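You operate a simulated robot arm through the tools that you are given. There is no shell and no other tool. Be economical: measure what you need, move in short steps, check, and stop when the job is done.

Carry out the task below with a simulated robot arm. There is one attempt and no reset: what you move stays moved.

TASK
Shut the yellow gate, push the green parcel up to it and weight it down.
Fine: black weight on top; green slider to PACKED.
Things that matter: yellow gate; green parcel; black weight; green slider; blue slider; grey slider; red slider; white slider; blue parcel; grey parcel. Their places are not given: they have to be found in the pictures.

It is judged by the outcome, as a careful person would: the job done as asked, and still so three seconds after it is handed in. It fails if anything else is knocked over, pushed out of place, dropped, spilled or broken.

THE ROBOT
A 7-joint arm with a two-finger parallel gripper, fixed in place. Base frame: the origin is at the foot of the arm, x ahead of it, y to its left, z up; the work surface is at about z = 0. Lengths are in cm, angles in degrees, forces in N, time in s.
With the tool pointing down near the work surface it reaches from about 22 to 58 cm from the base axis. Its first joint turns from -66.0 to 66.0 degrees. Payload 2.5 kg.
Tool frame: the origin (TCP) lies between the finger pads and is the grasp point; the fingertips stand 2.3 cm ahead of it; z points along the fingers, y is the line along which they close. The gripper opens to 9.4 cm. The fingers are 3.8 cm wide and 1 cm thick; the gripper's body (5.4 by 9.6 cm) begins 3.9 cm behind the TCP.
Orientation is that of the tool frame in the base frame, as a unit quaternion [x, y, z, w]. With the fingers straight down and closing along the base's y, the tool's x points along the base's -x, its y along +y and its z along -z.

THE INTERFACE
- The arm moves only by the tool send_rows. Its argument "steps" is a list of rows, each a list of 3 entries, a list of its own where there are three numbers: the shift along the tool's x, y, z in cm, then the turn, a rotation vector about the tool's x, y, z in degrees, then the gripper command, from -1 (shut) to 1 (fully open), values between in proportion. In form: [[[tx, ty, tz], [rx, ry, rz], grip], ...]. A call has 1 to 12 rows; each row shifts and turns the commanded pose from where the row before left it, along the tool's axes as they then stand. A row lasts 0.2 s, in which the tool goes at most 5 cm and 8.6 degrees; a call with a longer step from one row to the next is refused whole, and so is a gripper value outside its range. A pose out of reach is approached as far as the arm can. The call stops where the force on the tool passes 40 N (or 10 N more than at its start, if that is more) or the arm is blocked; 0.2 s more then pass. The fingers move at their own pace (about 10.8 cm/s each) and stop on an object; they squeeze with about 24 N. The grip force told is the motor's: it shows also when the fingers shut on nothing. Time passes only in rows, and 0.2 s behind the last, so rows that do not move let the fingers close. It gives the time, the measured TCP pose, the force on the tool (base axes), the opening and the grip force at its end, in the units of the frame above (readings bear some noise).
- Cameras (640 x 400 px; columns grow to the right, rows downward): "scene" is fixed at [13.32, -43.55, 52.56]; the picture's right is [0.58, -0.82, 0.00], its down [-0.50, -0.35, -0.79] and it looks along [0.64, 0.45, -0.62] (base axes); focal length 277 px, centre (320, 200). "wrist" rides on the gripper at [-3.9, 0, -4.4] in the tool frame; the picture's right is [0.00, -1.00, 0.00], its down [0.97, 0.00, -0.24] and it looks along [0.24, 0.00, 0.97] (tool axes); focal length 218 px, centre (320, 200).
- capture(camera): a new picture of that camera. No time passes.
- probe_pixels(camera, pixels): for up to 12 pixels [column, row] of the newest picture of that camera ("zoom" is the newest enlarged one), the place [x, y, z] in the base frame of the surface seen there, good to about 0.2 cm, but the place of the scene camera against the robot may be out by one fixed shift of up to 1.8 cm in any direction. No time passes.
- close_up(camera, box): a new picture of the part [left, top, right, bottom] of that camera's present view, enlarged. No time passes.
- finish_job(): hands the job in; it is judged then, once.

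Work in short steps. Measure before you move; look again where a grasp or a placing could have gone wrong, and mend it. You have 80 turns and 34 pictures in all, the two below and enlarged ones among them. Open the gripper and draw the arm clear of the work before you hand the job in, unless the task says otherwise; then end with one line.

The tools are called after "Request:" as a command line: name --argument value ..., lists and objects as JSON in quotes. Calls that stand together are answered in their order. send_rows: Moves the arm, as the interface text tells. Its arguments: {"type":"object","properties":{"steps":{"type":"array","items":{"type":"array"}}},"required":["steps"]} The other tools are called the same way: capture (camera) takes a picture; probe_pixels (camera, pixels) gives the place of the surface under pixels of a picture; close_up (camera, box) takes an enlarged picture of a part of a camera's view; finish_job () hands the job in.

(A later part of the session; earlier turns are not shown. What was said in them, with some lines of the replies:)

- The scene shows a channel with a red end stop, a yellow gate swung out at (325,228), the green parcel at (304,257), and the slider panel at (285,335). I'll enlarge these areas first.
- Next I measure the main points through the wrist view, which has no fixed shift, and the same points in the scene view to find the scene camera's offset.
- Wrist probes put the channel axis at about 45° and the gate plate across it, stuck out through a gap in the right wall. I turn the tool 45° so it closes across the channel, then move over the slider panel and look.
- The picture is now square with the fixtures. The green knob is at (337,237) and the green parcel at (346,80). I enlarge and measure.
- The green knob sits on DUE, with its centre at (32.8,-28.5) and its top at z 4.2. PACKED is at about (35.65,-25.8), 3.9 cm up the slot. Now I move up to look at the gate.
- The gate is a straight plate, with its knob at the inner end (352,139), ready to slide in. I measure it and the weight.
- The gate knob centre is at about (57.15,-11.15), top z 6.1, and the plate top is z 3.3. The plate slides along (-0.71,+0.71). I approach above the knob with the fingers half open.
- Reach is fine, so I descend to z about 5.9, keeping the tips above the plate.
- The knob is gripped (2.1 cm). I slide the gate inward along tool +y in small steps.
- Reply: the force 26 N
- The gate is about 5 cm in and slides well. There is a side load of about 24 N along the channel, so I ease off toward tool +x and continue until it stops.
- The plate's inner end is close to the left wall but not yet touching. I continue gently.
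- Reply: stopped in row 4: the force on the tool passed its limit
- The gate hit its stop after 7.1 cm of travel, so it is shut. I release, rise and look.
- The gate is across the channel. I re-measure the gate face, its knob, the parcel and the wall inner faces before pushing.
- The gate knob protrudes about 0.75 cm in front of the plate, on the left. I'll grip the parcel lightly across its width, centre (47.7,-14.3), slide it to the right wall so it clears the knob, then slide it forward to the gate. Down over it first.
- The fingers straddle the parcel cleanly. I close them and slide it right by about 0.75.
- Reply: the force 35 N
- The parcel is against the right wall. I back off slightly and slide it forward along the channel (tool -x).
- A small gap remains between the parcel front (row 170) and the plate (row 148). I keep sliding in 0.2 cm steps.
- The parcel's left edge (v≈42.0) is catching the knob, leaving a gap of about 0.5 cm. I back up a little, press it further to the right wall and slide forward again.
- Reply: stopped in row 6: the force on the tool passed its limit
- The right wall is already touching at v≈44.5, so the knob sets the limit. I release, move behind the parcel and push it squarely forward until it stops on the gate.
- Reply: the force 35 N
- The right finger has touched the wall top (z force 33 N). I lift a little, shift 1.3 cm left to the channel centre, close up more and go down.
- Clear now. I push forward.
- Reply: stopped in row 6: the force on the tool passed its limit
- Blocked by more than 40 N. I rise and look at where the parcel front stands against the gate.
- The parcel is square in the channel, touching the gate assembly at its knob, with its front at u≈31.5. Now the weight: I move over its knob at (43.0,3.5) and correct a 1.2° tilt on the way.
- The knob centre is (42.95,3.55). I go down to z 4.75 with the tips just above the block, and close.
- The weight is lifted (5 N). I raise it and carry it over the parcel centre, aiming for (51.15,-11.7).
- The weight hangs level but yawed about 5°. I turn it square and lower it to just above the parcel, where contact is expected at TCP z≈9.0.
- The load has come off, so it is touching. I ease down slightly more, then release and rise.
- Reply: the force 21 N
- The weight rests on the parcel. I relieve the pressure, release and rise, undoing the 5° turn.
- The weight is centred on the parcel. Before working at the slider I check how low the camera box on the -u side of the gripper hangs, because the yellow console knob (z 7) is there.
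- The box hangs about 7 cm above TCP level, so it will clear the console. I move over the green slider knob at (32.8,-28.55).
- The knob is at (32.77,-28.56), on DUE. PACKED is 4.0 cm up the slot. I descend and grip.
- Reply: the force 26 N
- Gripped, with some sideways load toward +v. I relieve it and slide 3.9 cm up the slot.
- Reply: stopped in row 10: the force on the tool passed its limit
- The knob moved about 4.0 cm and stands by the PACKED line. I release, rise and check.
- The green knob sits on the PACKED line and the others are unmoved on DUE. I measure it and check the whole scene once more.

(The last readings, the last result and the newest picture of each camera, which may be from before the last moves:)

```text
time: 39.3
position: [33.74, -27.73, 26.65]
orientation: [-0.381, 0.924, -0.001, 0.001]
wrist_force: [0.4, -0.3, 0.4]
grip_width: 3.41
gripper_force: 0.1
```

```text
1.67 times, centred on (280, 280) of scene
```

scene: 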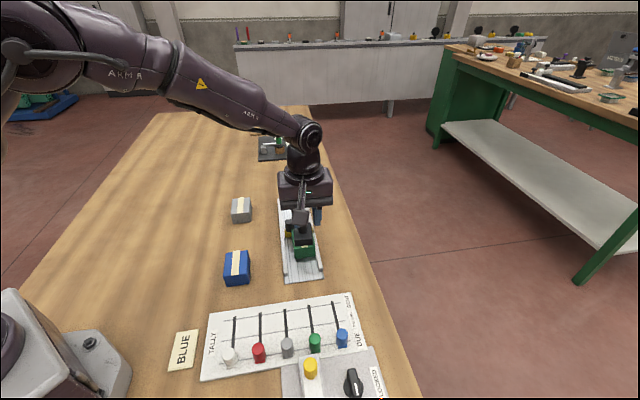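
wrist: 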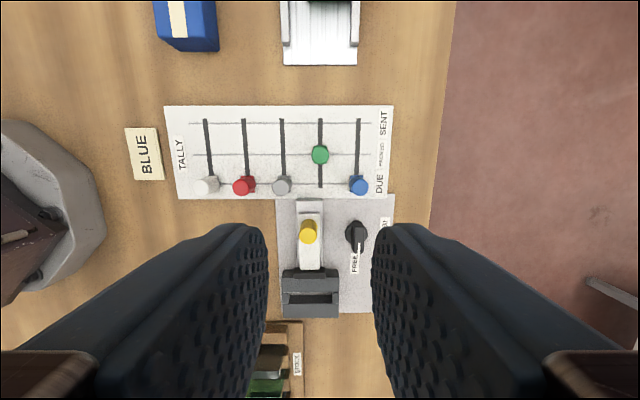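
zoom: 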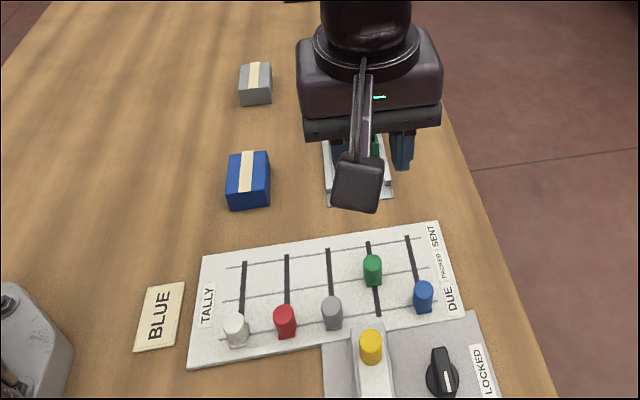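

The slider is within 0.1 cm of PACKED. I draw the arm clear to the left, open the gripper and take a final look at the gate and parcel.

Request:
send_rows --steps '[[[0, 4, -1], [0, 0, 0], 0.5], [[0, 4, -1], [0, 0, 0], 1], [[0, 4, -1], [0, 0, 0], 1], [[-1, 4, -1], [0, 0, 0], 1], [[-1, 4, 0], [0, 0, 0], 1], [[-1, 4, 0], [0, 0, 0], 1], [[-1, 4, 0], [0, 0, 0], 1]]'

Request:
close_up --camera "scene" --box '[200, 160, 380, 290]'

```text
time: 40.9
position: [16.97, -5.25, 30.42]
orientation: [-0.381, 0.924, -0.001, 0.001]
wrist_force: [-0.1, 0.2, -0.1]
grip_width: 9.42
gripper_force: 0.1
```

```text
3.08 times, centred on (290, 225) of scene
```

zoom: 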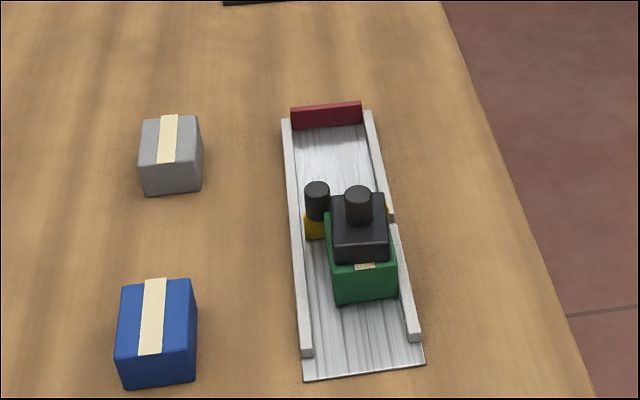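

The gate is shut, the parcel is up to it with the weight on top, and the other parcels and sliders are unmoved. I hand the job in.

Request:
finish_job

```text
The job is handed in.
```

The yellow gate is shut, the green parcel is up against it with the black weight on top, and the green slider is at PACKED; the parcel rests on the gate's knob, leaving about 0.5 cm between it and the plate.
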